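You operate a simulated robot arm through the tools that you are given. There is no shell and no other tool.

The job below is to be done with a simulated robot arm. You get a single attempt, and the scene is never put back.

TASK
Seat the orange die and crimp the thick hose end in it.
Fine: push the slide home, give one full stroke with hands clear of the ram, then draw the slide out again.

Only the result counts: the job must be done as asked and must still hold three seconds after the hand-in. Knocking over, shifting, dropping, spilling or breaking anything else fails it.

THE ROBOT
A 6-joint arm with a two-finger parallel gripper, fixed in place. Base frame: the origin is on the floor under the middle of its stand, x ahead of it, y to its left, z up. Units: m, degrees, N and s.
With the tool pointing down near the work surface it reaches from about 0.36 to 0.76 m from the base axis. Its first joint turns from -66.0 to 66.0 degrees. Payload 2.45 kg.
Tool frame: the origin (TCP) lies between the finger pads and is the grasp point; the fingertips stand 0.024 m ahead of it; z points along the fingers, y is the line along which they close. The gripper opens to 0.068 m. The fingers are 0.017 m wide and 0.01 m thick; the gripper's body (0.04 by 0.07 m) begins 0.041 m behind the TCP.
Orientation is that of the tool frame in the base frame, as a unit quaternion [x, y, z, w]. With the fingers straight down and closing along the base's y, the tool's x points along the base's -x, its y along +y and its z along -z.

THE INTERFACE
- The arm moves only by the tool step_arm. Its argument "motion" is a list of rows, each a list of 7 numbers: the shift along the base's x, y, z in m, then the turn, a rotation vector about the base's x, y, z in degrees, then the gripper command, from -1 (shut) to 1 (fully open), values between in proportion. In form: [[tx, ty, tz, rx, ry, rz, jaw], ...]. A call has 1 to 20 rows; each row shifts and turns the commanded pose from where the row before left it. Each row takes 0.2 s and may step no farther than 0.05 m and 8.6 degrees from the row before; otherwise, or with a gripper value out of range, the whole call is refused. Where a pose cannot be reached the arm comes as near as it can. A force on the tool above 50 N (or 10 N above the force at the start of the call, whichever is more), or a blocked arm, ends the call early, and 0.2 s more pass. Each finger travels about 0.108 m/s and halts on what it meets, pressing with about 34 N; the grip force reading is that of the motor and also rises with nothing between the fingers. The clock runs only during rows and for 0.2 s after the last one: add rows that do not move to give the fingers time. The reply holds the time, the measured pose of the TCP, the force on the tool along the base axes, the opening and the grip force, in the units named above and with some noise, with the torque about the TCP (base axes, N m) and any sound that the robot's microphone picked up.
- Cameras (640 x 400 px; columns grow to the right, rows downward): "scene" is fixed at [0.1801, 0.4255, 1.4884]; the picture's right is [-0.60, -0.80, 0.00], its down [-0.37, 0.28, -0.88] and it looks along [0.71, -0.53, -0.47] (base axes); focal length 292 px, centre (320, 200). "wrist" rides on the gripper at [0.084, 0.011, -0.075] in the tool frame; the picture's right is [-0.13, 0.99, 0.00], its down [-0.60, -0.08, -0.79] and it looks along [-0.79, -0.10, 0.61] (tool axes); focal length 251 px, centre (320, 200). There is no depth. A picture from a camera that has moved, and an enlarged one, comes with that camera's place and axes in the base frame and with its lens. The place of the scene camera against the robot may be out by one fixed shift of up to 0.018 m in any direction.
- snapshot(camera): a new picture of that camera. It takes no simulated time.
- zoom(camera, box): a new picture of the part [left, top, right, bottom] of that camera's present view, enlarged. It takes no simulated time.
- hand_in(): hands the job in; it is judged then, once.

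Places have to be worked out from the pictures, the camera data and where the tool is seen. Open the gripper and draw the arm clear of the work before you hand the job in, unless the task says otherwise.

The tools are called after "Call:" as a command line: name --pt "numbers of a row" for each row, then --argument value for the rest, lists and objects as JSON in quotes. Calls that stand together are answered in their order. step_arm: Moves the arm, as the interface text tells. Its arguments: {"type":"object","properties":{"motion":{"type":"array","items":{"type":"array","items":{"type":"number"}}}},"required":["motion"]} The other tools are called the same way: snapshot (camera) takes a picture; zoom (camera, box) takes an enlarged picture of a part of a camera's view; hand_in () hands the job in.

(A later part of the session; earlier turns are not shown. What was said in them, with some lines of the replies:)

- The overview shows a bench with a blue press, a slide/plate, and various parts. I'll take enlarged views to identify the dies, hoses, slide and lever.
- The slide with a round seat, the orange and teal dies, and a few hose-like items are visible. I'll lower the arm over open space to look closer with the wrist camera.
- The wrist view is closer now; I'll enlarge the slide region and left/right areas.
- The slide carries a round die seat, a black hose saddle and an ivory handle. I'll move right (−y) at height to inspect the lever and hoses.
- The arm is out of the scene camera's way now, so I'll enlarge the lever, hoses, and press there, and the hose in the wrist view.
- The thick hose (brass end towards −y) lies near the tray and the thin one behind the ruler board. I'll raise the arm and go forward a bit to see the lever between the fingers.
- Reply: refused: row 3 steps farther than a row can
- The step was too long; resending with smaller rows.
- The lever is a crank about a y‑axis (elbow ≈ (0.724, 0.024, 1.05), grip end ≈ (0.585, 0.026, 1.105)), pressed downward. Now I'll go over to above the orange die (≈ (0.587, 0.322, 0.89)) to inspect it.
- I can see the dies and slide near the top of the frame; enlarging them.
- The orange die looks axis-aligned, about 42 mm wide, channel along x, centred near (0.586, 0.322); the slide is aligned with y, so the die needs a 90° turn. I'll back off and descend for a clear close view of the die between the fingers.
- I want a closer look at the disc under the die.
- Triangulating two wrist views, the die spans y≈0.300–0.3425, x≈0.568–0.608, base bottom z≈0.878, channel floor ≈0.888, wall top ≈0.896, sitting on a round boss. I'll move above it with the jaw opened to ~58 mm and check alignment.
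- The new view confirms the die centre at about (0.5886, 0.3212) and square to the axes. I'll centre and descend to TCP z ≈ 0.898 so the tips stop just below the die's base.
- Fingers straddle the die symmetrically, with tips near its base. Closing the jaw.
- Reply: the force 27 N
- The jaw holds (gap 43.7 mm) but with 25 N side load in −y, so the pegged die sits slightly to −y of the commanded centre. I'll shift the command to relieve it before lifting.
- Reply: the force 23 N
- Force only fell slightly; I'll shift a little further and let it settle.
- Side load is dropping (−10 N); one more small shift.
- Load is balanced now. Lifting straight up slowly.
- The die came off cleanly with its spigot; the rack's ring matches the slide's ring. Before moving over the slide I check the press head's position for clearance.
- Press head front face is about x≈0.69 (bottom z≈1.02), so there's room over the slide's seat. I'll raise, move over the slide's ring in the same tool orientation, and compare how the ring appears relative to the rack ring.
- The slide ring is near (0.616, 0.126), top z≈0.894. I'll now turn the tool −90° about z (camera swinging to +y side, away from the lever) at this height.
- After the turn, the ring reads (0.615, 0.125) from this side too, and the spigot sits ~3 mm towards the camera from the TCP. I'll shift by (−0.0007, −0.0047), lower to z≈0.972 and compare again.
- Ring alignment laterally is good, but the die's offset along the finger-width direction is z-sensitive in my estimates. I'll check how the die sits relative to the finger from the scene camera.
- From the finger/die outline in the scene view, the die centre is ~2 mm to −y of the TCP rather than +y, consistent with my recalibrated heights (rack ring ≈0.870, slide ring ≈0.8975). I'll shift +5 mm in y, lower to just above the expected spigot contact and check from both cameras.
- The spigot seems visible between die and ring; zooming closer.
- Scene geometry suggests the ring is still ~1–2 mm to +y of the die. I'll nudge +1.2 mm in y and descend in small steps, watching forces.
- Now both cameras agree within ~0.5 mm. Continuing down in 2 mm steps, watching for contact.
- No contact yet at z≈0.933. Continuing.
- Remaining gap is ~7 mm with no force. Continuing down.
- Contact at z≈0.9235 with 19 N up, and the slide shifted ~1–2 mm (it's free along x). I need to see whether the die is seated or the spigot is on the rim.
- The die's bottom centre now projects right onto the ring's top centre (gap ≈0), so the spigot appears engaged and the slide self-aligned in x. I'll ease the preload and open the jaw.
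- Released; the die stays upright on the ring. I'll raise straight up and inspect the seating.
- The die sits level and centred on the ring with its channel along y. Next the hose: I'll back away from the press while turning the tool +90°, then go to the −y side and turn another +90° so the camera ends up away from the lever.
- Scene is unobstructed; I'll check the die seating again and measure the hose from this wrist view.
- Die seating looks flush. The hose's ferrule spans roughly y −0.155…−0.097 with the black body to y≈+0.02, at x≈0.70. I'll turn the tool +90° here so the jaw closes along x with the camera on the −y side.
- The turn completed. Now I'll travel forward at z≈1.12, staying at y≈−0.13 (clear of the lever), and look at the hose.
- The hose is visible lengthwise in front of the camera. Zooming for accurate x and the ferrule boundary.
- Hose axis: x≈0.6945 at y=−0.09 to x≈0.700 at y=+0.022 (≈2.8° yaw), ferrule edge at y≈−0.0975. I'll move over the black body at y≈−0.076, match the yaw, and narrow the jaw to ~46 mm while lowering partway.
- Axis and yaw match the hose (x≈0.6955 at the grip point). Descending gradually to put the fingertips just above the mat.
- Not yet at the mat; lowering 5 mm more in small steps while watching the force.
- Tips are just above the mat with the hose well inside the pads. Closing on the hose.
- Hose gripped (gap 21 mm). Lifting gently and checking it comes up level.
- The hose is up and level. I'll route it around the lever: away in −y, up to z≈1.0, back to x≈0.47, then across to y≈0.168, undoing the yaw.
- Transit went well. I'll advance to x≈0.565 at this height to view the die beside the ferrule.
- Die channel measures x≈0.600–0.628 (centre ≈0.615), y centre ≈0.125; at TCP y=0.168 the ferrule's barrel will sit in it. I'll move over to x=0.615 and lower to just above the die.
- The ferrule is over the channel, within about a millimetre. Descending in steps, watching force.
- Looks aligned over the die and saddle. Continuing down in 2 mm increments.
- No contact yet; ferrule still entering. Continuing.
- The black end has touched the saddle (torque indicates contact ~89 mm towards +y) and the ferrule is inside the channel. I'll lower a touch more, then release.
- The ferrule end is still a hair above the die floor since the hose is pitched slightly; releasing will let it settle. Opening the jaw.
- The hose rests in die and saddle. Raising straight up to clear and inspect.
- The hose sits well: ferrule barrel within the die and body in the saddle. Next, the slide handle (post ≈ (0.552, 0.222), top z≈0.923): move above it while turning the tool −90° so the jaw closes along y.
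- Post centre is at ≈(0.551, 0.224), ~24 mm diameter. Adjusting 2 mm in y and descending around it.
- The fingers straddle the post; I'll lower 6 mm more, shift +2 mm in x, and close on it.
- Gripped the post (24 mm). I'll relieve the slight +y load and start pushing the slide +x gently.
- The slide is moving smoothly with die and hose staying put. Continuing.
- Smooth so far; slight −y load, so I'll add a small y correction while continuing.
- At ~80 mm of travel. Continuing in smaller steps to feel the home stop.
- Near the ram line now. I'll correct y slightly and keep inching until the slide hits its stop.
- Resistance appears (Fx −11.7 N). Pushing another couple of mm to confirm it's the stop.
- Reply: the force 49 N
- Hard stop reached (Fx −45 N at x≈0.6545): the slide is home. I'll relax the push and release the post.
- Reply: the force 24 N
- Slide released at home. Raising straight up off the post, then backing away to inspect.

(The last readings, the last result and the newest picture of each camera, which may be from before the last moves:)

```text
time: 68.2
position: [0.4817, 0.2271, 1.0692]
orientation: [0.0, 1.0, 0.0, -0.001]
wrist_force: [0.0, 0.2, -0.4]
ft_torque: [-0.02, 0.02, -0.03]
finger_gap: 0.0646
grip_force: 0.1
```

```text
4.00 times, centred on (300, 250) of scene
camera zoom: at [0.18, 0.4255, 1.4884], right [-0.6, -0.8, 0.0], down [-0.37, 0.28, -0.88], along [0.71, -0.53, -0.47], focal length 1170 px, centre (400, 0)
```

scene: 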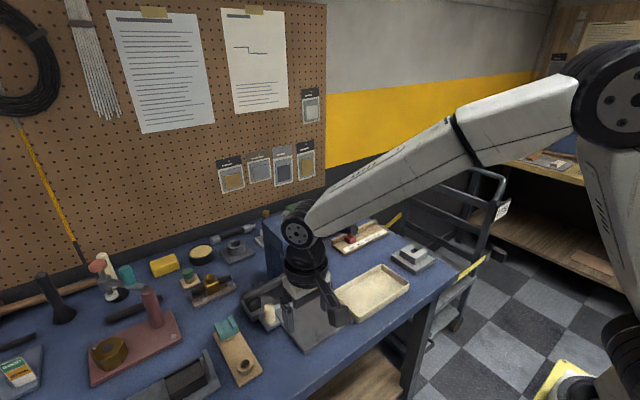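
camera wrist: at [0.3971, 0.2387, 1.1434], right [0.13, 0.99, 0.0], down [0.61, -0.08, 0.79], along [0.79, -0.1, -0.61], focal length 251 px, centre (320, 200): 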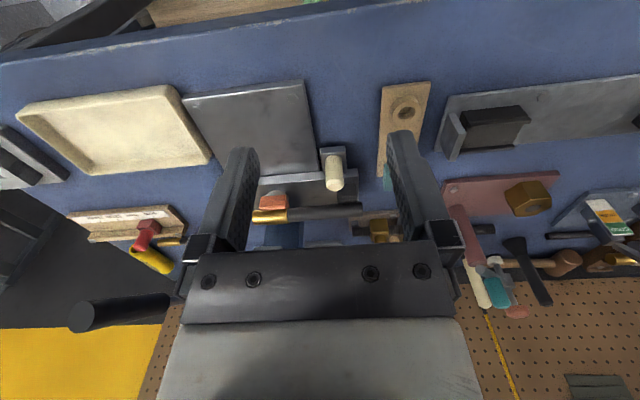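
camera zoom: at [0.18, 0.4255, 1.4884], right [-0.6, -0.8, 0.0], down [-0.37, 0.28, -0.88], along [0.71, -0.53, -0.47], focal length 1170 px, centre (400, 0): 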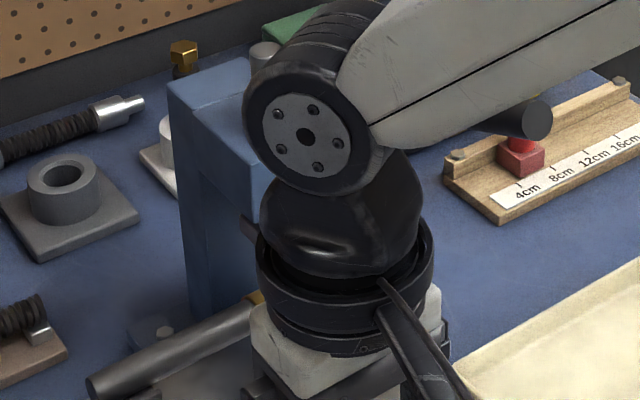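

Slide is home with die and hose in place. Now the lever: I'll rise to z≈1.2, go over to y≈0.025, and approach above the black grip to view it.

Call:
step_arm --pt "0 0 0.045 0 0 0 1" --pt "0 0 0.045 0 0 0 1" --pt "0 0 0.045 0 0 0 1" --pt "0 -0.05 0 0 0 0 1" --pt "0 -0.05 0 0 0 0 1" --pt "0 -0.05 0 0 0 0 1" --pt "0 -0.05 0 0 0 0 1" --pt "0.03 0 0 0 0 0 1" --pt "0 0 0 0 0 0 1"

Call:
snapshot --camera "wrist"

Call:
zoom --camera "wrist" --box '[220, 60, 420, 240]'

Call:
zoom --camera "scene" --box '[240, 200, 360, 320]'

```text
time: 70.2
position: [0.5116, 0.0249, 1.2014]
orientation: [0.0, 1.0, 0.0, 0.0]
wrist_force: [-0.2, -0.2, 0.8]
ft_torque: [-0.02, 0.02, 0.0]
finger_gap: 0.0681
grip_force: 0.2
```

```text
taken
camera wrist: at [0.4285, 0.0363, 1.2763], right [0.13, 0.99, 0.0], down [0.61, -0.08, 0.79], along [0.79, -0.1, -0.61], focal length 251 px, centre (320, 200)
```

wrist: 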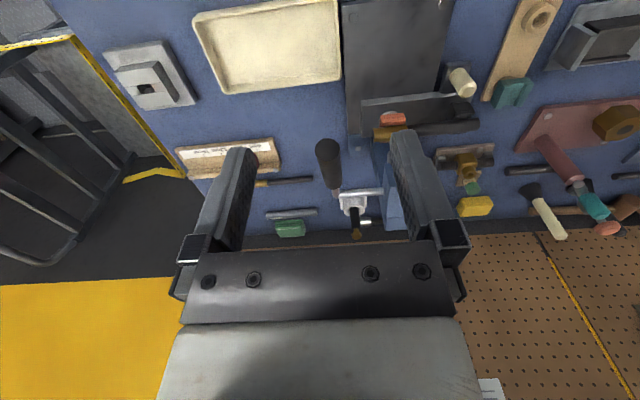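

```text
2.22 times, centred on (320, 150) of wrist
camera zoom: at [0.4285, 0.0363, 1.2763], right [0.13, 0.99, 0.0], down [0.61, -0.08, 0.79], along [0.79, -0.1, -0.61], focal length 559 px, centre (320, 311)
```

zoom: 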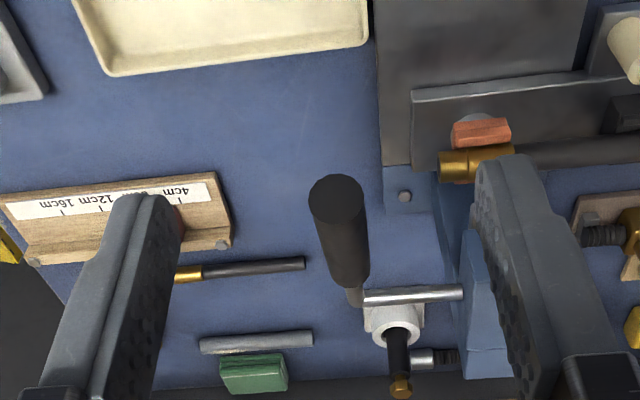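

```text
3.33 times, centred on (300, 260) of scene
camera zoom: at [0.1801, 0.4255, 1.4884], right [-0.6, -0.8, 0.0], down [-0.37, 0.28, -0.88], along [0.71, -0.53, -0.47], focal length 975 px, centre (387, 0)
```

zoom: 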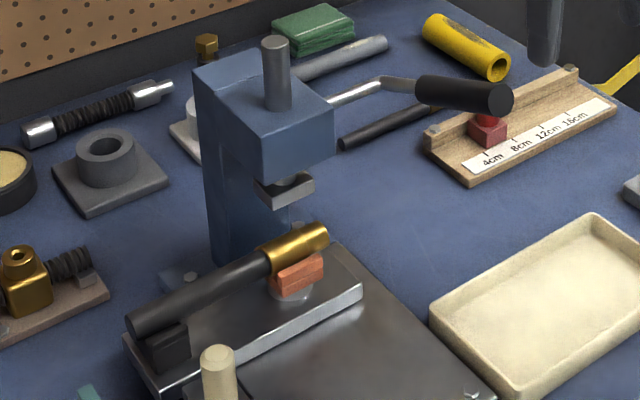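

The press is clearly visible: ram pad over the die/ferrule, and the lever grip lined up at y≈0.0245. I'll move over the grip (x≈0.60) and descend around it.

Call:
step_arm --pt "0.045 0 0 0 0 0 1" --pt "0.046 0 0 0 0 0 1" --pt "0 0 -0.03 0 0 0 1" --pt "0 0 -0.03 0 0 0 1" --pt "0 0 -0.025 0 0 0 1" --pt "0 0 0 0 0 0 1"

Call:
zoom --camera "wrist" --box '[200, 80, 440, 250]'

Call:
zoom --camera "scene" --box '[280, 170, 400, 270]'

```text
time: 71.6
position: [0.5997, 0.0232, 1.1175]
orientation: [0.0, 1.0, 0.001, -0.001]
wrist_force: [0.3, 0.3, -0.5]
ft_torque: [0.02, -0.03, 0.0]
finger_gap: 0.0682
grip_force: 0.0
```

```text
2.35 times, centred on (320, 165) of wrist
camera zoom: at [0.516, 0.0357, 1.1924], right [0.13, 0.99, 0.0], down [0.61, -0.08, 0.79], along [0.79, -0.1, -0.61], focal length 592 px, centre (320, 282)
```

zoom: 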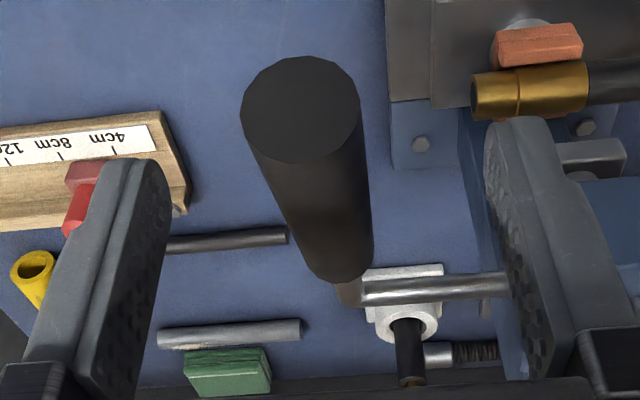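

```text
4.00 times, centred on (340, 220) of scene
camera zoom: at [0.1801, 0.4255, 1.4884], right [-0.6, -0.8, 0.0], down [-0.37, 0.28, -0.88], along [0.71, -0.53, -0.47], focal length 1170 px, centre (240, 120)
```

zoom: 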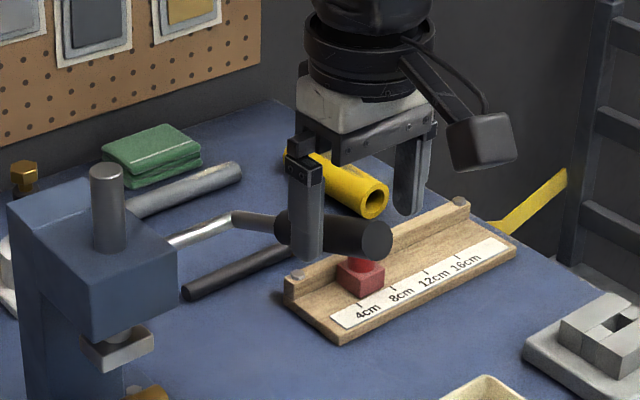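

Handle is between the fingers with its end ~2 cm beyond. Lowering 20 mm and closing.

Call:
step_arm --pt "0 0 -0.01 0 0 0 1" --pt "0 0 -0.01 0 0 0 0.8" --pt "0 0 0 0 0 0 0.4" --pt "0 0 0 0 0 0 0" --pt "0 0 0 0 0 0 -0.5" --pt "0 0 0 0 0 0 -0.6" --pt "0 0 0 0 0 0 -0.6"

Call:
zoom --camera "wrist" --box '[200, 80, 440, 250]'

Call:
zoom --camera "scene" --box '[280, 190, 380, 270]'

```text
time: 73.2
position: [0.6008, 0.0222, 1.0981]
orientation: [0.0, 1.0, -0.001, 0.0]
wrist_force: [1.1, -17.5, -0.5]
ft_torque: [-0.09, 0.11, 0.03]
finger_gap: 0.0268
grip_force: 8.9
```

```text
2.35 times, centred on (320, 165) of wrist
camera zoom: at [0.5164, 0.0353, 1.1724], right [0.13, 0.99, 0.0], down [0.61, -0.08, 0.79], along [0.79, -0.1, -0.61], focal length 592 px, centre (320, 282)
```

zoom: 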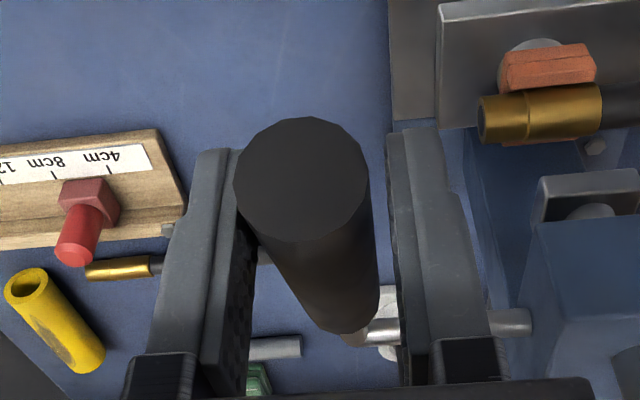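

```text
5.00 times, centred on (330, 230) of scene
camera zoom: at [0.1801, 0.425, 1.4886], right [-0.6, -0.8, 0.0], down [-0.37, 0.28, -0.88], along [0.71, -0.53, -0.47], focal length 1462 px, centre (270, 50)
```

zoom: 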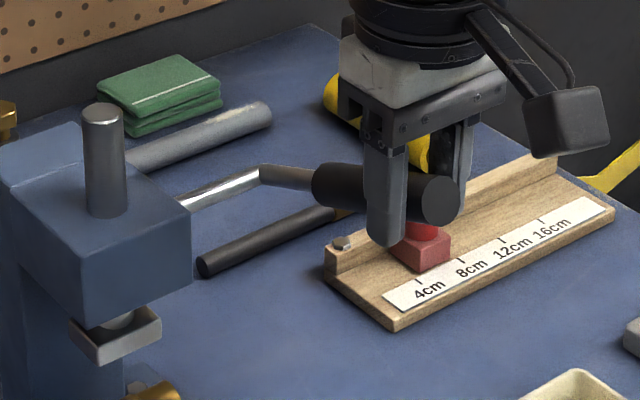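

One finger is loaded more than the other (Fy −17.5 N); shifting −1.5 mm in y to centre on the lever.

Call:
step_arm --pt "0 -0.0015 0 0 0 0 -0.6" --pt "0 0 0 0 0 0 -0.6" --pt "0 0 0 0 0 0 -0.6"

Call:
zoom --camera "wrist" --box '[200, 80, 440, 250]'

```text
time: 74.0
position: [0.6008, 0.0231, 1.0984]
orientation: [0.0, 1.0, 0.0, 0.0]
wrist_force: [-5.2, -15.0, 3.9]
ft_torque: [-0.15, -0.05, -0.04]
finger_gap: 0.0256
grip_force: 7.6
```

```text
2.35 times, centred on (320, 165) of wrist
camera zoom: at [0.5164, 0.0346, 1.1724], right [0.13, 0.99, 0.0], down [0.61, -0.08, 0.79], along [0.79, -0.1, -0.61], focal length 592 px, centre (320, 282)
```

zoom: 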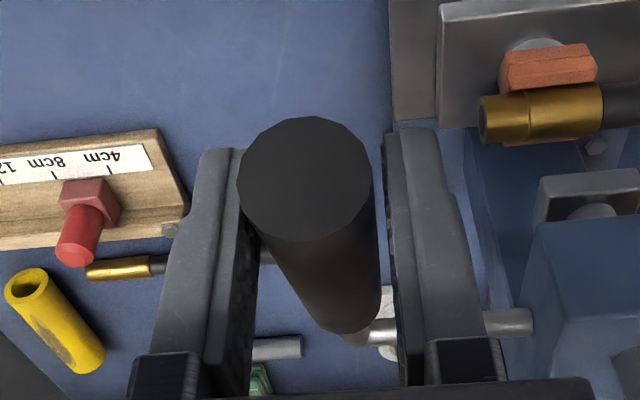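

Still uneven; shifting another −2 mm.

Call:
step_arm --pt "0 -0.002 0 0 0 0 -0.6" --pt "0 0 0 0 0 0 -0.6" --pt "0 0 0 0 0 0 -0.6"

```text
time: 74.8
position: [0.6009, 0.022, 1.0975]
orientation: [0.0, 1.0, 0.001, -0.001]
wrist_force: [-9.2, -3.0, 4.6]
ft_torque: [0.11, 0.07, 0.0]
finger_gap: 0.0238
grip_force: 40.3
```

Firm grip now (40 N). Starting the downstroke along the arc about the pivot (0.721, 1.048), with partial tool rotation, checking forces.

Call:
step_arm --pt "-0.0039 0 -0.0106 0 -2.5 0 -0.6" --pt "-0.0029 0 -0.011 0 -2.5 0 -0.6" --pt "-0.0019 0 -0.0112 0 -2.5 0 -0.6" --pt "0 0 0 0 0 0 -0.6"

Call:
zoom --camera "scene" --box '[260, 190, 380, 290]'

```text
time: 75.8
position: [0.5911, 0.0221, 1.0658]
orientation: [0.0, 0.998, -0.001, 0.065]
wrist_force: [-11.1, 1.0, 9.4]
ft_torque: [0.07, -0.89, 0.0]
finger_gap: 0.0238
grip_force: 40.1
```

```text
4.00 times, centred on (320, 240) of scene
camera zoom: at [0.1795, 0.4256, 1.4885], right [-0.6, -0.8, 0.0], down [-0.37, 0.28, -0.88], along [0.71, -0.53, -0.47], focal length 1170 px, centre (320, 40)
```

zoom: 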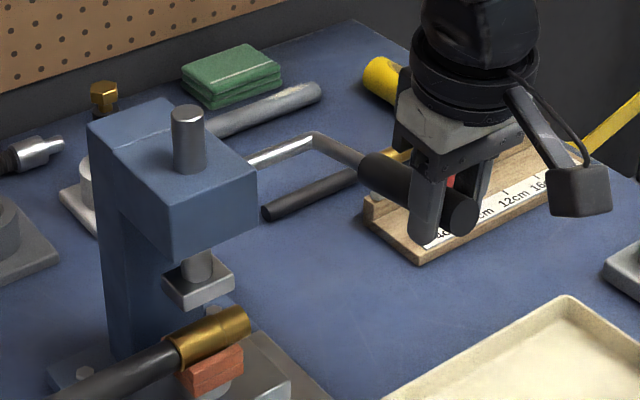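

The ram is descending and forces are modest. Continuing the arc.

Call:
step_arm --pt "-0.0015 0 -0.0113 0 -2.5 0 -0.6" --pt "-0.0003 0 -0.0113 0 -2.5 0 -0.6" --pt "0.001 0 -0.0113 0 -2.5 0 -0.6" --pt "0 0 0 0 0 0 -0.6"

Call:
zoom --camera "scene" --box '[260, 190, 380, 290]'

```text
time: 76.8
position: [0.5915, 0.0219, 1.0301]
orientation: [0.0, 0.991, -0.001, 0.13]
wrist_force: [-13.7, 1.1, 6.1]
ft_torque: [-0.01, -0.89, -0.04]
finger_gap: 0.0235
grip_force: 39.6
```

```text
4.00 times, centred on (320, 240) of scene
camera zoom: at [0.1795, 0.4256, 1.4885], right [-0.6, -0.8, 0.0], down [-0.37, 0.28, -0.88], along [0.71, -0.53, -0.47], focal length 1170 px, centre (320, 40)
```

zoom: 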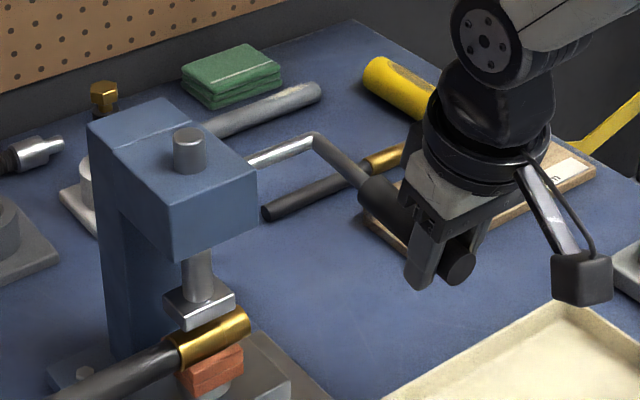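

Ram pad is right above the ferrule. Continuing with care as crimping force builds.

Call:
step_arm --pt "0.0012 0 -0.0112 0 -2.5 0 -0.6" --pt "0.0025 0 -0.0109 0 -2.5 0 -0.6" --pt "0 0 0 0 0 0 -0.6"

Call:
zoom --camera "scene" --box '[260, 190, 380, 290]'

```text
time: 77.6
position: [0.5954, 0.0232, 1.009]
orientation: [0.0, 0.985, 0.0, 0.172]
wrist_force: [-13.7, 1.5, 4.1]
ft_torque: [0.01, -0.81, -0.01]
finger_gap: 0.0235
grip_force: 39.5
```

```text
4.00 times, centred on (320, 240) of scene
camera zoom: at [0.1795, 0.4256, 1.4885], right [-0.6, -0.8, 0.0], down [-0.37, 0.28, -0.88], along [0.71, -0.53, -0.47], focal length 1170 px, centre (320, 40)
```

zoom: 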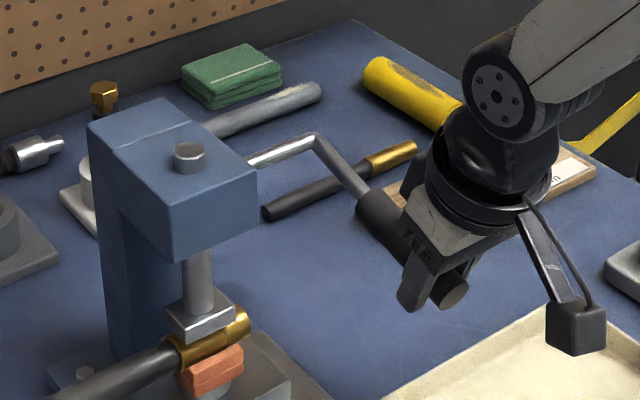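

The pad is meeting the ferrule. Continuing one small increment at a time.

Call:
step_arm --pt "0.0035 0 -0.0107 0 -2.5 0 -0.6" --pt "0 0 0 0 0 0 -0.6"

Call:
zoom --camera "scene" --box '[260, 200, 360, 300]'

```text
time: 78.2
position: [0.5986, 0.0213, 1.0003]
orientation: [0.0, 0.981, 0.001, 0.194]
wrist_force: [-33.5, 5.3, 29.3]
ft_torque: [0.04, 0.45, 0.02]
finger_gap: 0.0236
grip_force: 39.6
```

```text
4.00 times, centred on (310, 250) of scene
camera zoom: at [0.1784, 0.4257, 1.4886], right [-0.6, -0.8, 0.0], down [-0.37, 0.28, -0.88], along [0.71, -0.53, -0.47], focal length 1170 px, centre (360, 0)
```

zoom: 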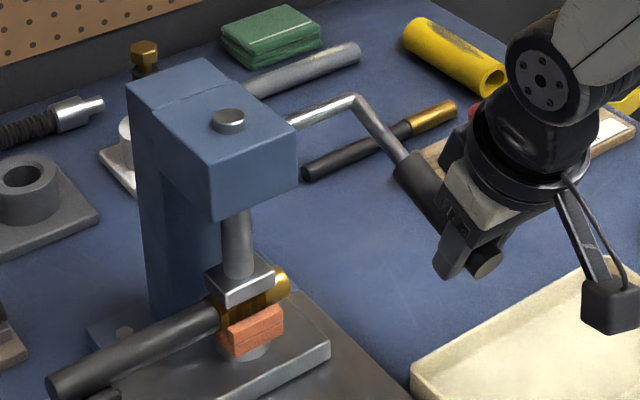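

Crimp resistance has begun (Fz 29 N), with an unnecessary outward radial component. I'll shift the commanded path outward slightly, then push further.

Call:
step_arm --pt "-0.0025 0 -0.0009 0 0 0 -0.6" --pt "0 0 0 0 0 0 -0.6"

```text
time: 78.8
position: [0.5981, 0.0222, 1.0003]
orientation: [0.0, 0.98, 0.0, 0.198]
wrist_force: [-19.2, 4.2, 36.6]
ft_torque: [0.02, 0.61, 0.04]
finger_gap: 0.0239
grip_force: 39.9
```

Tangential load is ~41 N now with little radial. Pushing a bit further along the tangent.

Call:
step_arm --pt "0.0006 0 -0.0018 0 -0.8 0 -0.6" --pt "0 0 0 0 0 0 -0.6"

Call:
zoom --camera "scene" --box '[270, 230, 340, 300]'

```text
time: 79.2
position: [0.5997, 0.0223, 1.0]
orientation: [0.001, 0.979, 0.001, 0.204]
wrist_force: [-19.5, 0.8, 22.6]
ft_torque: [-0.02, 0.74, -0.04]
finger_gap: 0.0234
grip_force: 39.7
stopped in row 2: the force on the tool passed its limit at 52 N (the readings are from after the stop); the commanded pose is now the measured one
```

```text
5.71 times, centred on (305, 265) of scene
camera zoom: at [0.179, 0.4255, 1.4885], right [-0.6, -0.8, 0.0], down [-0.37, 0.28, -0.88], along [0.71, -0.53, -0.47], focal length 1671 px, centre (406, -171)
```

zoom: 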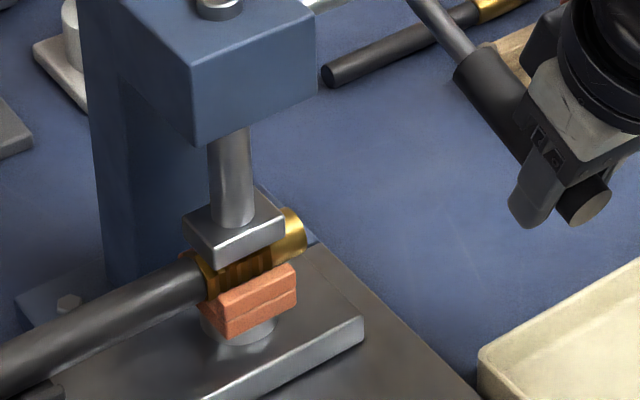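

The force limit tripped at a hard resistance, and the ferrule appears faceted beneath the pad. Zooming in to check.

Call:
zoom --camera "scene" --box '[280, 255, 320, 290]'

Call:
snapshot --camera "wrist"

Call:
zoom --camera "scene" --box '[280, 210, 380, 290]'

```text
11.43 times, centred on (300, 272) of scene
camera zoom: at [0.179, 0.4255, 1.4885], right [-0.6, -0.8, 0.0], down [-0.37, 0.28, -0.88], along [0.71, -0.53, -0.47], focal length 3342 px, centre (549, -629)
```

zoom: 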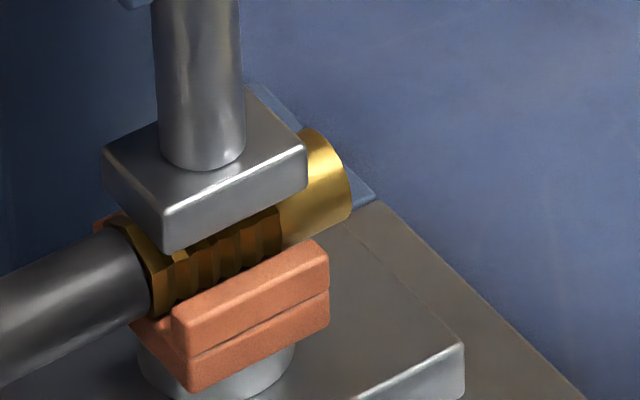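

```text
taken
camera wrist: at [0.491, 0.0336, 1.0343], right [0.12, 0.99, 0.05], down [0.24, -0.08, 0.97], along [0.96, -0.1, -0.24], focal length 251 px, centre (320, 200)
```

wrist: 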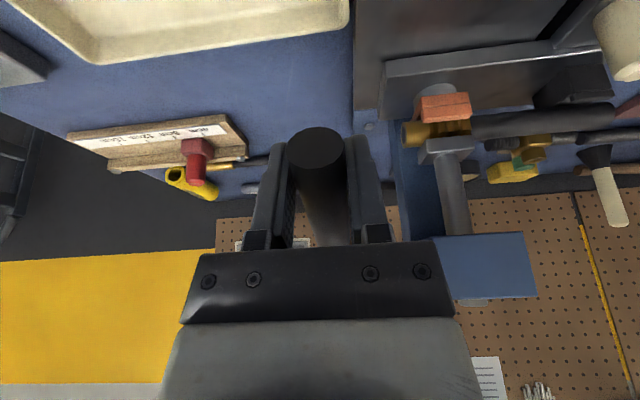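

```text
5.00 times, centred on (330, 250) of scene
camera zoom: at [0.179, 0.4255, 1.4885], right [-0.6, -0.8, 0.0], down [-0.37, 0.28, -0.88], along [0.71, -0.53, -0.47], focal length 1462 px, centre (270, -50)
```

zoom: 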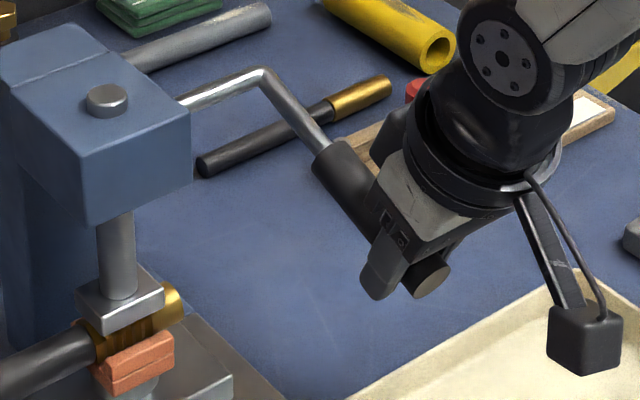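

The ferrule barrel is visibly crimped (faceted) and the lever is at a hard stop, so the stroke is complete. Now I'll bring the lever back up along the same arc.

Call:
step_arm --pt "-0.0037 0 0.0107 0 2.6 0 -0.6" --pt "-0.0028 0 0.0111 0 2.6 0 -0.6" --pt "-0.0018 0 0.0112 0 2.6 0 -0.6" --pt "0 0 0 0 0 0 -0.6"

Call:
zoom --camera "scene" --box '[260, 200, 360, 300]'

```text
time: 80.2
position: [0.5924, 0.0229, 1.0317]
orientation: [0.0, 0.991, 0.001, 0.137]
wrist_force: [8.2, 5.0, -8.1]
ft_torque: [0.01, 1.16, 0.08]
finger_gap: 0.0238
grip_force: 39.5
```

```text
4.00 times, centred on (310, 250) of scene
camera zoom: at [0.1805, 0.4257, 1.4883], right [-0.6, -0.8, 0.0], down [-0.37, 0.28, -0.88], along [0.71, -0.53, -0.47], focal length 1170 px, centre (360, 0)
```

zoom: 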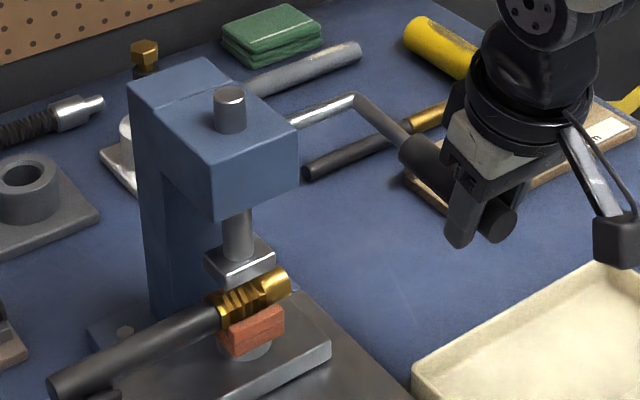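

The ram lifts off and the crimp rings are clearly visible. Continuing the return.

Call:
step_arm --pt "-0.0004 0 0.0114 0 2.6 0 -0.6" --pt "0.0006 0 0.0114 0 2.6 0 -0.6" --pt "0.0014 0 0.0113 0 2.6 0 -0.6" --pt "0.0022 0 0.0112 0 2.5 0 -0.6" --pt "0 0 0 0 0 0 -0.6"

```text
time: 81.4
position: [0.5944, 0.0217, 1.0759]
orientation: [0.001, 0.999, 0.002, 0.046]
wrist_force: [1.6, 6.5, -9.9]
ft_torque: [0.03, 1.16, 0.03]
finger_gap: 0.0233
grip_force: 40.3
```

Call:
step_arm --pt "0.0031 0 0.0109 0 2.5 0 -0.6" --pt "0.0026 0 0.007 0 1.8 0 -0.6" --pt "0 0 0 0 0 0 -0.6"

Call:
zoom --camera "scene" --box '[260, 190, 360, 290]'

```text
time: 82.2
position: [0.6002, 0.0211, 1.0949]
orientation: [0.0, 1.0, 0.001, 0.009]
wrist_force: [-2.9, 6.6, -7.6]
ft_torque: [0.04, 1.22, 0.04]
finger_gap: 0.024
grip_force: 39.9
```

```text
4.00 times, centred on (310, 240) of scene
camera zoom: at [0.1802, 0.4258, 1.4883], right [-0.6, -0.8, 0.0], down [-0.37, 0.28, -0.88], along [0.71, -0.53, -0.47], focal length 1170 px, centre (360, 40)
```

zoom: 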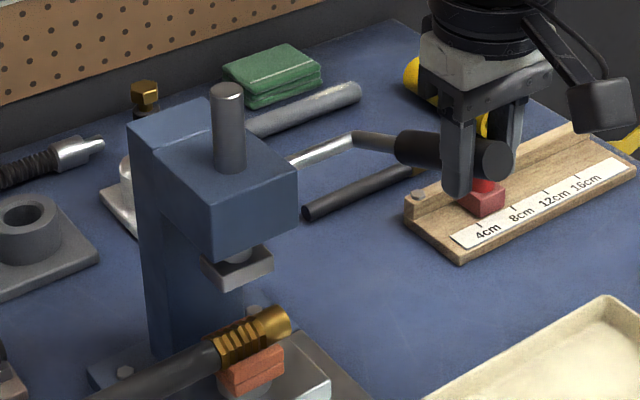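

Nearly at the top; moving the last few mm to the starting position and then releasing.

Call:
step_arm --pt "0.001 0 0.0025 0 0.5 0 -0.6" --pt "0 0 0 0 0 0 -0.6"

Call:
step_arm --pt "0 0 0 0 0 0 -0.2" --pt "0 0 0 0 0 0 0.3" --pt "0 0 0 0 0 0 0.8" --pt "0 0 0 0 0 0 1" --pt "0 0 0 0 0 0 1"

Call:
zoom --camera "scene" --box '[260, 190, 360, 290]'

Call:
zoom --camera "wrist" --box '[200, 80, 440, 250]'

```text
time: 82.8
position: [0.6012, 0.0226, 1.0957]
orientation: [0.0, 1.0, 0.001, 0.004]
wrist_force: [-5.7, 12.1, -25.2]
ft_torque: [0.04, -0.85, 0.01]
finger_gap: 0.0235
grip_force: 39.9
```

```text
time: 84.0
position: [0.6017, 0.0216, 1.0985]
orientation: [0.0, 1.0, 0.0, 0.007]
wrist_force: [-0.2, 0.3, 0.6]
ft_torque: [0.03, 0.02, -0.02]
finger_gap: 0.0679
grip_force: 0.0
```

```text
4.00 times, centred on (310, 240) of scene
camera zoom: at [0.1801, 0.4255, 1.4884], right [-0.6, -0.8, 0.0], down [-0.37, 0.28, -0.88], along [0.71, -0.53, -0.47], focal length 1170 px, centre (360, 40)
```

zoom: 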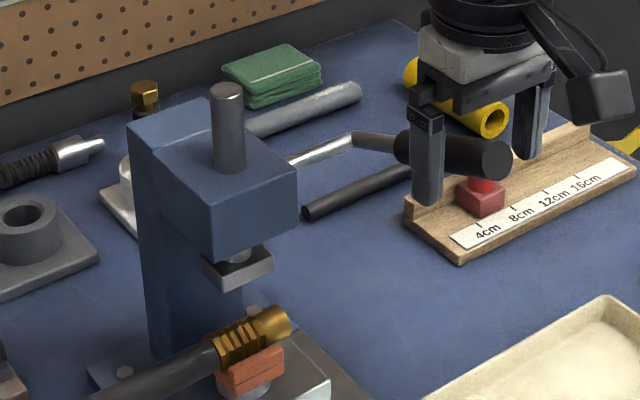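

```text
2.35 times, centred on (320, 165) of wrist
camera zoom: at [0.517, 0.0328, 1.1716], right [0.13, 0.99, 0.0], down [0.59, -0.08, 0.8], along [0.79, -0.1, -0.6], focal length 592 px, centre (320, 282)
```

zoom: 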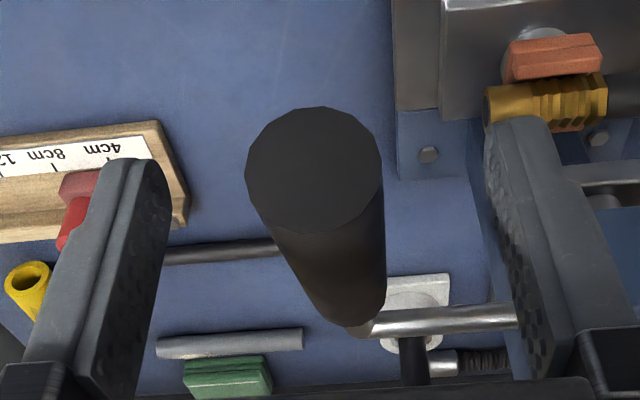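

Lever is back at its top stop and stays there; the crimp rings are visible on the ferrule. Now retreat up and around to the slide handle to draw it out.

Call:
step_arm --pt "0 0 0.03 0 0.7 0 1" --pt "0 0 0.035 0 0 0 1" --pt "0 0 0.035 0 0 0 1" --pt "-0.045 0 0 0 0 0 1" --pt "-0.045 0 0 0 0 0 1" --pt "0 0.05 0 0 0 0 1" --pt "0 0.05 0 0 0 0 1" --pt "0 0.05 0 0 0 0 1" --pt "0 0.0525 0 0 0 0 1"

```text
refused: row 9 steps farther than a row can; nothing moved
```

One row was too long; resending within limits.

Call:
step_arm --pt "0 0 0.03 0 0.7 0 1" --pt "0 0 0.035 0 0 0 1" --pt "0 0 0.035 0 0 0 1" --pt "-0.045 0 0 0 0 0 1" --pt "-0.045 0 0 0 0 0 1" --pt "0 0.045 0 0 0 0 1" --pt "0 0.045 0 0 0 0 1" --pt "0 0.045 0 0 0 0 1" --pt "0 0.045 0 0 0 0 1" --pt "0 0.0225 0 0 0 0 1" --pt "0 0 0 0 0 0 1"

Call:
snapshot --camera "wrist"

Call:
snapshot --camera "scene"

```text
time: 86.4
position: [0.512, 0.2257, 1.1989]
orientation: [0.001, 1.0, 0.0, -0.001]
wrist_force: [-0.1, 0.9, -0.3]
ft_torque: [-0.05, -0.01, -0.01]
finger_gap: 0.0679
grip_force: 0.1
```

```text
taken
camera wrist: at [0.4276, 0.2368, 1.2718], right [0.13, 0.99, 0.0], down [0.6, -0.08, 0.79], along [0.79, -0.1, -0.61], focal length 251 px, centre (320, 200)
```

wrist: 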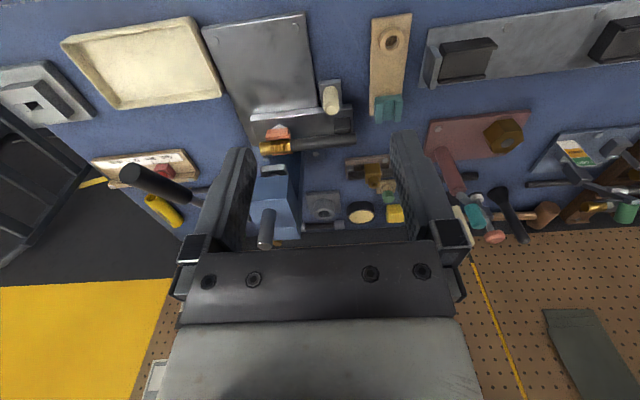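

```text
taken
```

scene: 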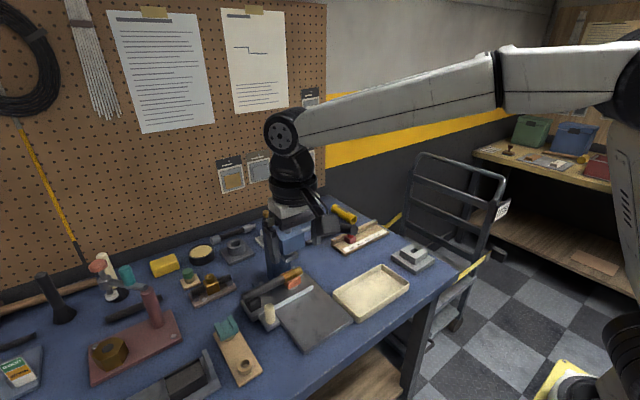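

Going back over the slide's handle (≈(0.654, 0.225)) and checking alignment.

Call:
step_arm --pt "0.035 0 -0.03 0 0 0 1" --pt "0.035 0 -0.03 0 0 0 1" --pt "0.035 0 -0.03 0 0 0 1" --pt "0.0365 0 -0.03 0 0 0 1" --pt "0 0 -0.045 0 0 0 0.9" --pt "0 0 -0.04 0 0 0 0.9" --pt "0 0 0 0 0 0 0.9"

Call:
zoom --camera "wrist" --box '[220, 60, 420, 220]'

Call:
zoom --camera "scene" --box '[240, 230, 340, 330]'

```text
time: 88.0
position: [0.6527, 0.2257, 0.9919]
orientation: [-0.001, 1.0, 0.001, 0.0]
wrist_force: [0.2, 0.0, 0.7]
ft_torque: [0.02, 0.0, 0.02]
finger_gap: 0.0645
grip_force: 0.1
```

```text
2.50 times, centred on (320, 140) of wrist
camera zoom: at [0.568, 0.2377, 1.0651], right [0.13, 0.99, 0.0], down [0.6, -0.08, 0.79], along [0.79, -0.1, -0.61], focal length 629 px, centre (320, 350)
```

zoom: 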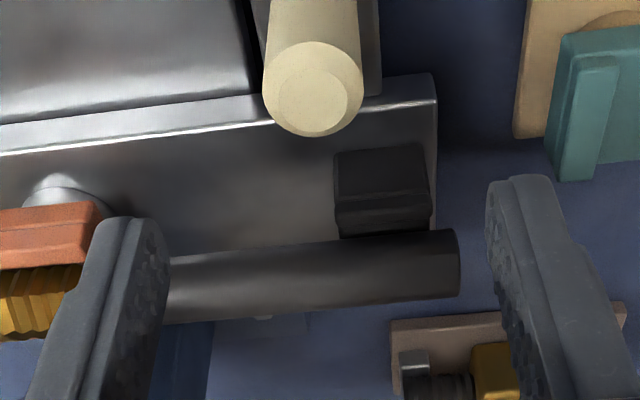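

```text
4.00 times, centred on (290, 280) of scene
camera zoom: at [0.1801, 0.4255, 1.4884], right [-0.6, -0.8, 0.0], down [-0.37, 0.28, -0.88], along [0.71, -0.53, -0.47], focal length 1170 px, centre (440, -120)
```

zoom: 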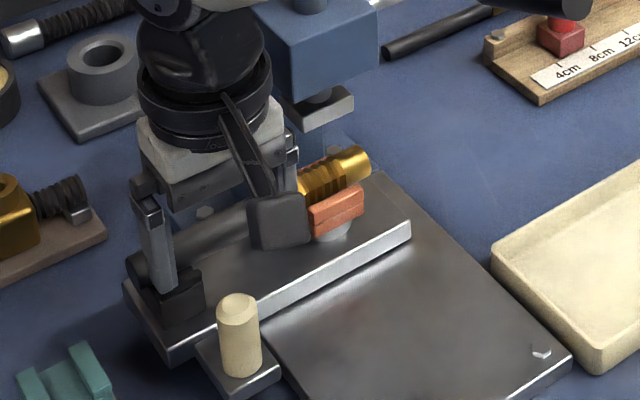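

The post is centred under the gripper. Descending around it and closing.

Call:
step_arm --pt "0.0005 -0.0008 -0.03 0 0 0 0.9" --pt "0 0 -0.03 0 0 0 0.9" --pt "0 0 -0.02 0 0 0 0.9" --pt "0 0 -0.006 0 0 0 0.9" --pt "0 0 0 0 0 0 0.5" --pt "0 0 0 0 0 0 0.1" --pt "0 0 0 0 0 0 -0.3" --pt "0 0 0 0 0 0 -0.5" --pt "0 0 0 0 0 0 -0.5"

Call:
snapshot --camera "wrist"

```text
time: 90.0
position: [0.6535, 0.2256, 0.9059]
orientation: [0.0, 1.0, 0.0, 0.0]
wrist_force: [-0.3, 6.6, -4.2]
ft_torque: [-0.42, -0.36, -0.05]
finger_gap: 0.0238
grip_force: 40.3
```

```text
taken
camera wrist: at [0.5688, 0.2365, 0.9801], right [0.13, 0.99, 0.0], down [0.6, -0.08, 0.79], along [0.79, -0.1, -0.61], focal length 251 px, centre (320, 200)
```

wrist: 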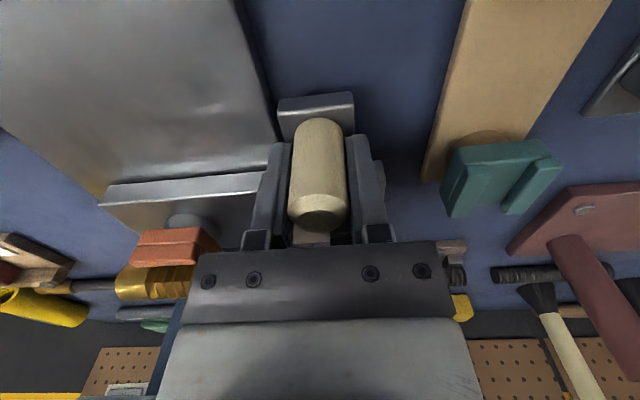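

Gripped the post. Drawing the slide out gently in −x.

Call:
step_arm --pt "0 0.0006 0 0 0 0 -0.5" --pt "-0.004 0 0 0 0 0 -0.5" --pt "-0.006 0 0 0 0 0 -0.5" --pt "-0.008 0 0 0 0 0 -0.5" --pt "-0.008 0 0 0 0 0 -0.5" --pt "-0.008 0 0 0 0 0 -0.5" --pt "0 0 0 0 0 0 -0.5"

Call:
zoom --camera "scene" --box '[240, 230, 340, 330]'

```text
time: 91.6
position: [0.62, 0.2252, 0.9048]
orientation: [0.001, 1.0, 0.001, 0.0]
wrist_force: [-0.2, 19.4, -4.1]
ft_torque: [-0.8, 0.47, 0.03]
finger_gap: 0.0238
grip_force: 40.2
```

```text
4.00 times, centred on (290, 280) of scene
camera zoom: at [0.1802, 0.4261, 1.4882], right [-0.6, -0.8, 0.0], down [-0.37, 0.28, -0.88], along [0.71, -0.53, -0.47], focal length 1170 px, centre (440, -120)
```

zoom: 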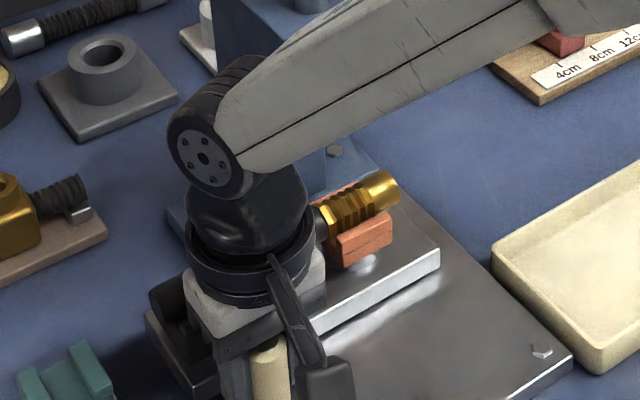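

Moving smoothly with the crimped hose in place; correcting y (+1 mm) and continuing.

Call:
step_arm --pt "-0.002 0.001 0 0 0 0 -0.5" --pt "-0.008 0 0 0 0 0 -0.5" --pt "-0.008 0 0 0 0 0 -0.5" --pt "-0.008 0 0 0 0 0 -0.5" --pt "-0.008 0 0 0 0 0 -0.5" --pt "0 0 0 0 0 0 -0.5"

Call:
zoom --camera "scene" --box '[240, 240, 350, 350]'

```text
time: 93.0
position: [0.5844, 0.2253, 0.9071]
orientation: [0.001, 1.0, 0.0, -0.001]
wrist_force: [0.1, 13.4, -15.8]
ft_torque: [0.07, -1.24, -0.01]
finger_gap: 0.0238
grip_force: 40.1
```

```text
3.64 times, centred on (295, 295) of scene
camera zoom: at [0.1804, 0.426, 1.4882], right [-0.6, -0.8, 0.0], down [-0.37, 0.28, -0.88], along [0.71, -0.53, -0.47], focal length 1064 px, centre (411, -146)
```

zoom: 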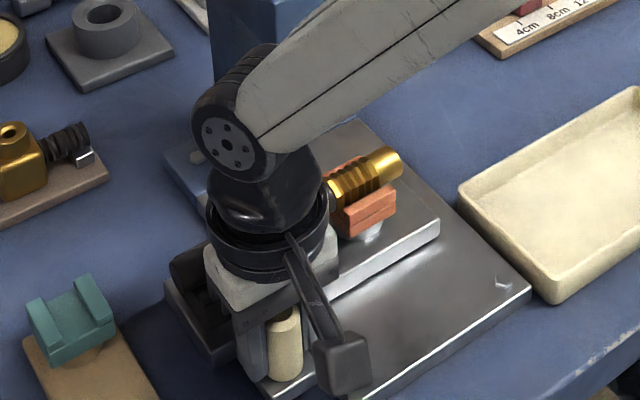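

About 68 mm out; ~33 mm remain. Small y/z corrections and continuing.

Call:
step_arm --pt "-0.003 0.0006 -0.0008 0 0 0 -0.5" --pt "-0.007 0 0 0 0 0 -0.5" --pt "-0.007 0 0 0 0 0 -0.5" --pt "-0.006 0 0 0 0 0 -0.5" --pt "-0.005 0 0 0 0 0 -0.5" --pt "0 0 0 0 0 0 -0.5"

Call:
zoom --camera "scene" --box '[240, 250, 350, 360]'

```text
time: 94.4
position: [0.5574, 0.2252, 0.9061]
orientation: [0.001, 1.0, 0.0, -0.001]
wrist_force: [0.9, -7.2, -0.2]
ft_torque: [-0.27, -0.25, 0.04]
finger_gap: 0.024
grip_force: 40.0
```

```text
3.64 times, centred on (295, 305) of scene
camera zoom: at [0.1801, 0.4253, 1.4885], right [-0.6, -0.8, 0.0], down [-0.37, 0.28, -0.88], along [0.71, -0.53, -0.47], focal length 1064 px, centre (411, -182)
```

zoom: 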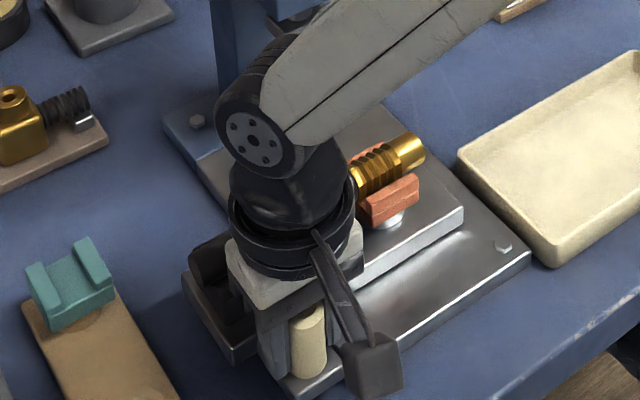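

Almost fully out; inching the last few mm and feeling for the outer stop.

Call:
step_arm --pt "-0.0025 0 0 0 0 0 -0.5" --pt "-0.0025 0 0 0 0 0 -0.5" --pt "0 0 0 0 0 0 -0.5"

```text
time: 95.2
position: [0.5533, 0.225, 0.906]
orientation: [0.0, 1.0, 0.0, -0.001]
wrist_force: [6.6, -14.4, 1.8]
ft_torque: [-0.42, 1.19, 0.18]
finger_gap: 0.024
grip_force: 39.5
```

Call:
step_arm --pt "-0.001 -0.0007 0 0 0 0 -0.5" --pt "-0.001 0 0 0 0 0 -0.5" --pt "0 0 0 0 0 0 -0.5"

Call:
zoom --camera "scene" --box '[240, 250, 350, 360]'

```text
time: 96.0
position: [0.5528, 0.225, 0.9068]
orientation: [0.002, 1.0, 0.001, 0.003]
wrist_force: [27.0, -13.6, -3.3]
ft_torque: [-1.26, 0.29, -0.09]
finger_gap: 0.0239
grip_force: 39.8
```

```text
3.64 times, centred on (295, 305) of scene
camera zoom: at [0.1809, 0.4252, 1.4884], right [-0.6, -0.8, 0.0], down [-0.38, 0.28, -0.88], along [0.71, -0.53, -0.47], focal length 1064 px, centre (411, -182)
```

zoom: 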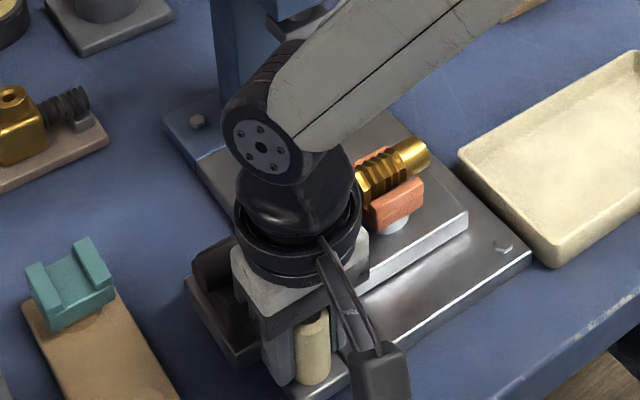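

Outer stop reached (Fx +27 N): the slide is fully drawn out. Relaxing the pull, then releasing the post.

Call:
step_arm --pt "0.0018 -0.0006 0 0 0 0 -0.5" --pt "0 0 0 0 0 0 -0.5"

Call:
step_arm --pt "0 0 0 0 0 0 -0.1" --pt "0 0 0 0 0 0 0.3" --pt "0 0 0 0 0 0 0.7" --pt "0 0 0 0 0 0 0.9" --pt "0 0 0 0 0 0 0.9"

Call:
snapshot --camera "wrist"

```text
time: 96.6
position: [0.5524, 0.2243, 0.906]
orientation: [-0.001, 1.0, 0.001, 0.001]
wrist_force: [16.5, -11.9, 1.3]
ft_torque: [-0.43, -1.26, 0.36]
finger_gap: 0.0239
grip_force: 39.9
```

```text
time: 97.8
position: [0.5509, 0.2257, 0.9058]
orientation: [0.0, 1.0, 0.001, 0.0]
wrist_force: [0.4, -0.8, -0.5]
ft_torque: [-0.02, 0.01, 0.04]
finger_gap: 0.0646
grip_force: 0.1
```

```text
taken
camera wrist: at [0.4679, 0.2367, 0.9799], right [0.13, 0.99, 0.0], down [0.6, -0.08, 0.79], along [0.79, -0.1, -0.61], focal length 251 px, centre (320, 200)
```

wrist: 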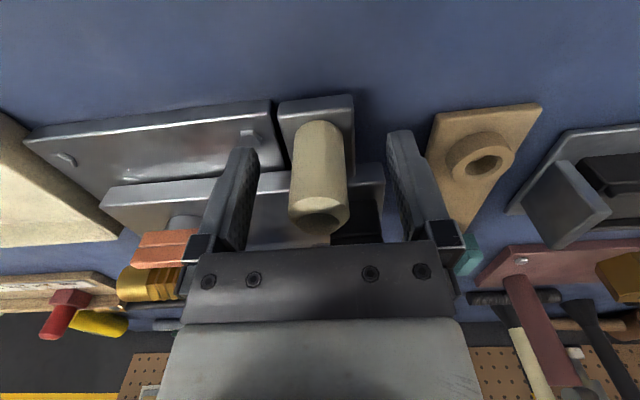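

Released. Raising straight up clear of the post and backing away high, then a final inspection of the whole scene.

Call:
step_arm --pt "0 0 0.02 0 0 0 0.9" --pt "0 0 0.03 0 0 0 0.9" --pt "0 0 0.04 0 0 0 0.9" --pt "0 0 0.045 0 0 0 0.9" --pt "-0.03 0 0.035 0 0 0 1" --pt "-0.035 0 0.035 0 0 0 1" --pt "-0.035 -0.01 0.03 0 0 0 1" --pt "-0.03 -0.035 0 0 0 0 1" --pt "0 -0.05 0 0 0 0 1" --pt "0 -0.05 0 0 0 0 1" --pt "0 -0.05 0 0 0 0 1" --pt "0 -0.05 0 0 0 0 1" --pt "0 -0.05 0 0 0 0 1" --pt "0 0 0 0 0 0 1"

Call:
snapshot --camera "scene"

Call:
zoom --camera "scene" --box '[240, 240, 350, 350]'

Call:
zoom --camera "scene" --box '[290, 270, 340, 320]'

Call:
zoom --camera "scene" --box '[250, 190, 400, 290]'

```text
time: 100.8
position: [0.4215, -0.0749, 1.1409]
orientation: [0.0, 1.0, -0.001, 0.001]
wrist_force: [-0.5, -0.1, -0.6]
ft_torque: [0.01, -0.02, 0.0]
finger_gap: 0.068
grip_force: 0.0
```

```text
taken
```

scene: 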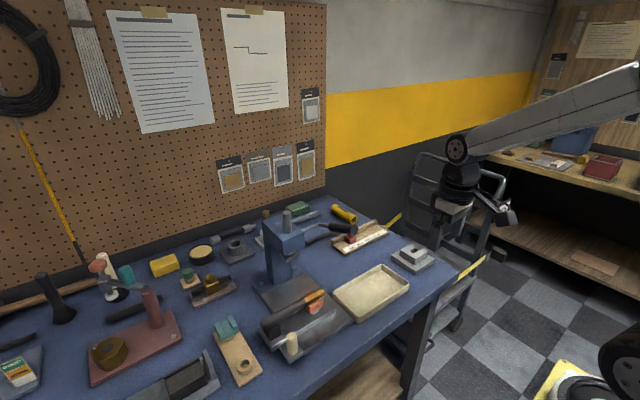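

```text
3.64 times, centred on (295, 295) of scene
camera zoom: at [0.1801, 0.4255, 1.4884], right [-0.6, -0.8, 0.0], down [-0.37, 0.28, -0.88], along [0.71, -0.53, -0.47], focal length 1064 px, centre (411, -146)
```

zoom: 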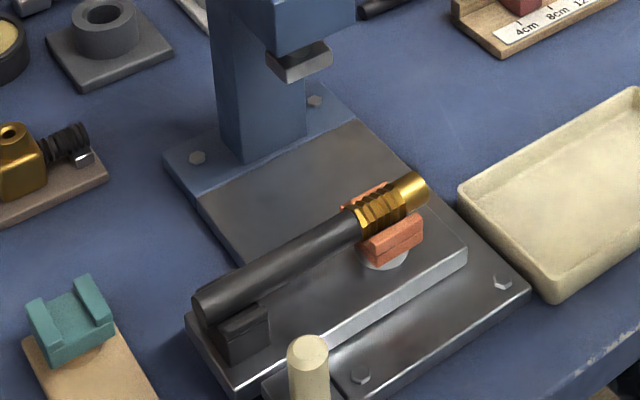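

```text
8.00 times, centred on (315, 295) of scene
camera zoom: at [0.1801, 0.4255, 1.4884], right [-0.6, -0.8, 0.0], down [-0.37, 0.28, -0.88], along [0.71, -0.53, -0.47], focal length 2340 px, centre (360, -560)
```

zoom: 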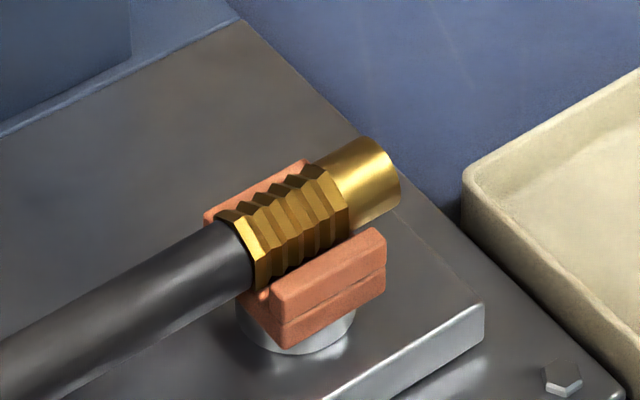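

```text
4.00 times, centred on (325, 240) of scene
camera zoom: at [0.1801, 0.4255, 1.4884], right [-0.6, -0.8, 0.0], down [-0.37, 0.28, -0.88], along [0.71, -0.53, -0.47], focal length 1170 px, centre (300, 40)
```

zoom: 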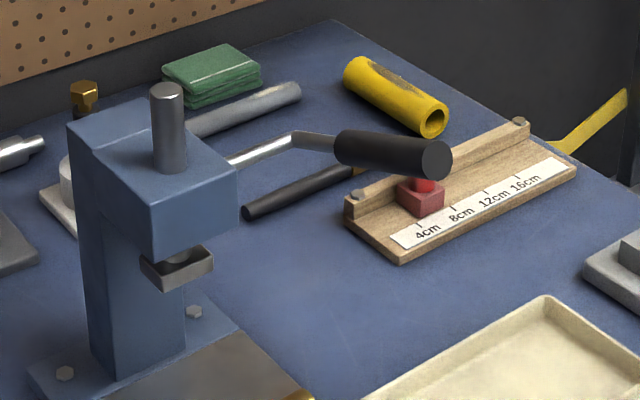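

The ferrule barrel shows full crimp rings and the orange die is seated with the hose in it. The slide is back at its outer stop, the lever is at the top, nothing else has moved, and the arm is clear with the gripper open. Handing in.

Call:
hand_in

```text
The job is handed in.
```

The thick hose end is crimped in the orange die, and the job has been handed in; I have not seen the judging result.

- **Die:** The orange die is seated in the ring on the slide, turned so its channel runs along the slide.
- **Hose:** The brass end lies in the die and the black body rests in the saddle. The crimp rings are clearly visible on the brass.
- **Slide:** I pushed it home to its hard stop, and drew it back out to its outer stop after the stroke.
- **Lever:** I gave it one stroke down until it would go no further, then returned it to the top. The push tripped the 50 N force limit at 52 N with the lever no longer moving, so I took that as the end of the stroke. The gripper was on the lever handle, clear of the ram.
- **Everything else:** The final pictures show nothing else moved. The gripper is open and the arm is clear of the work.
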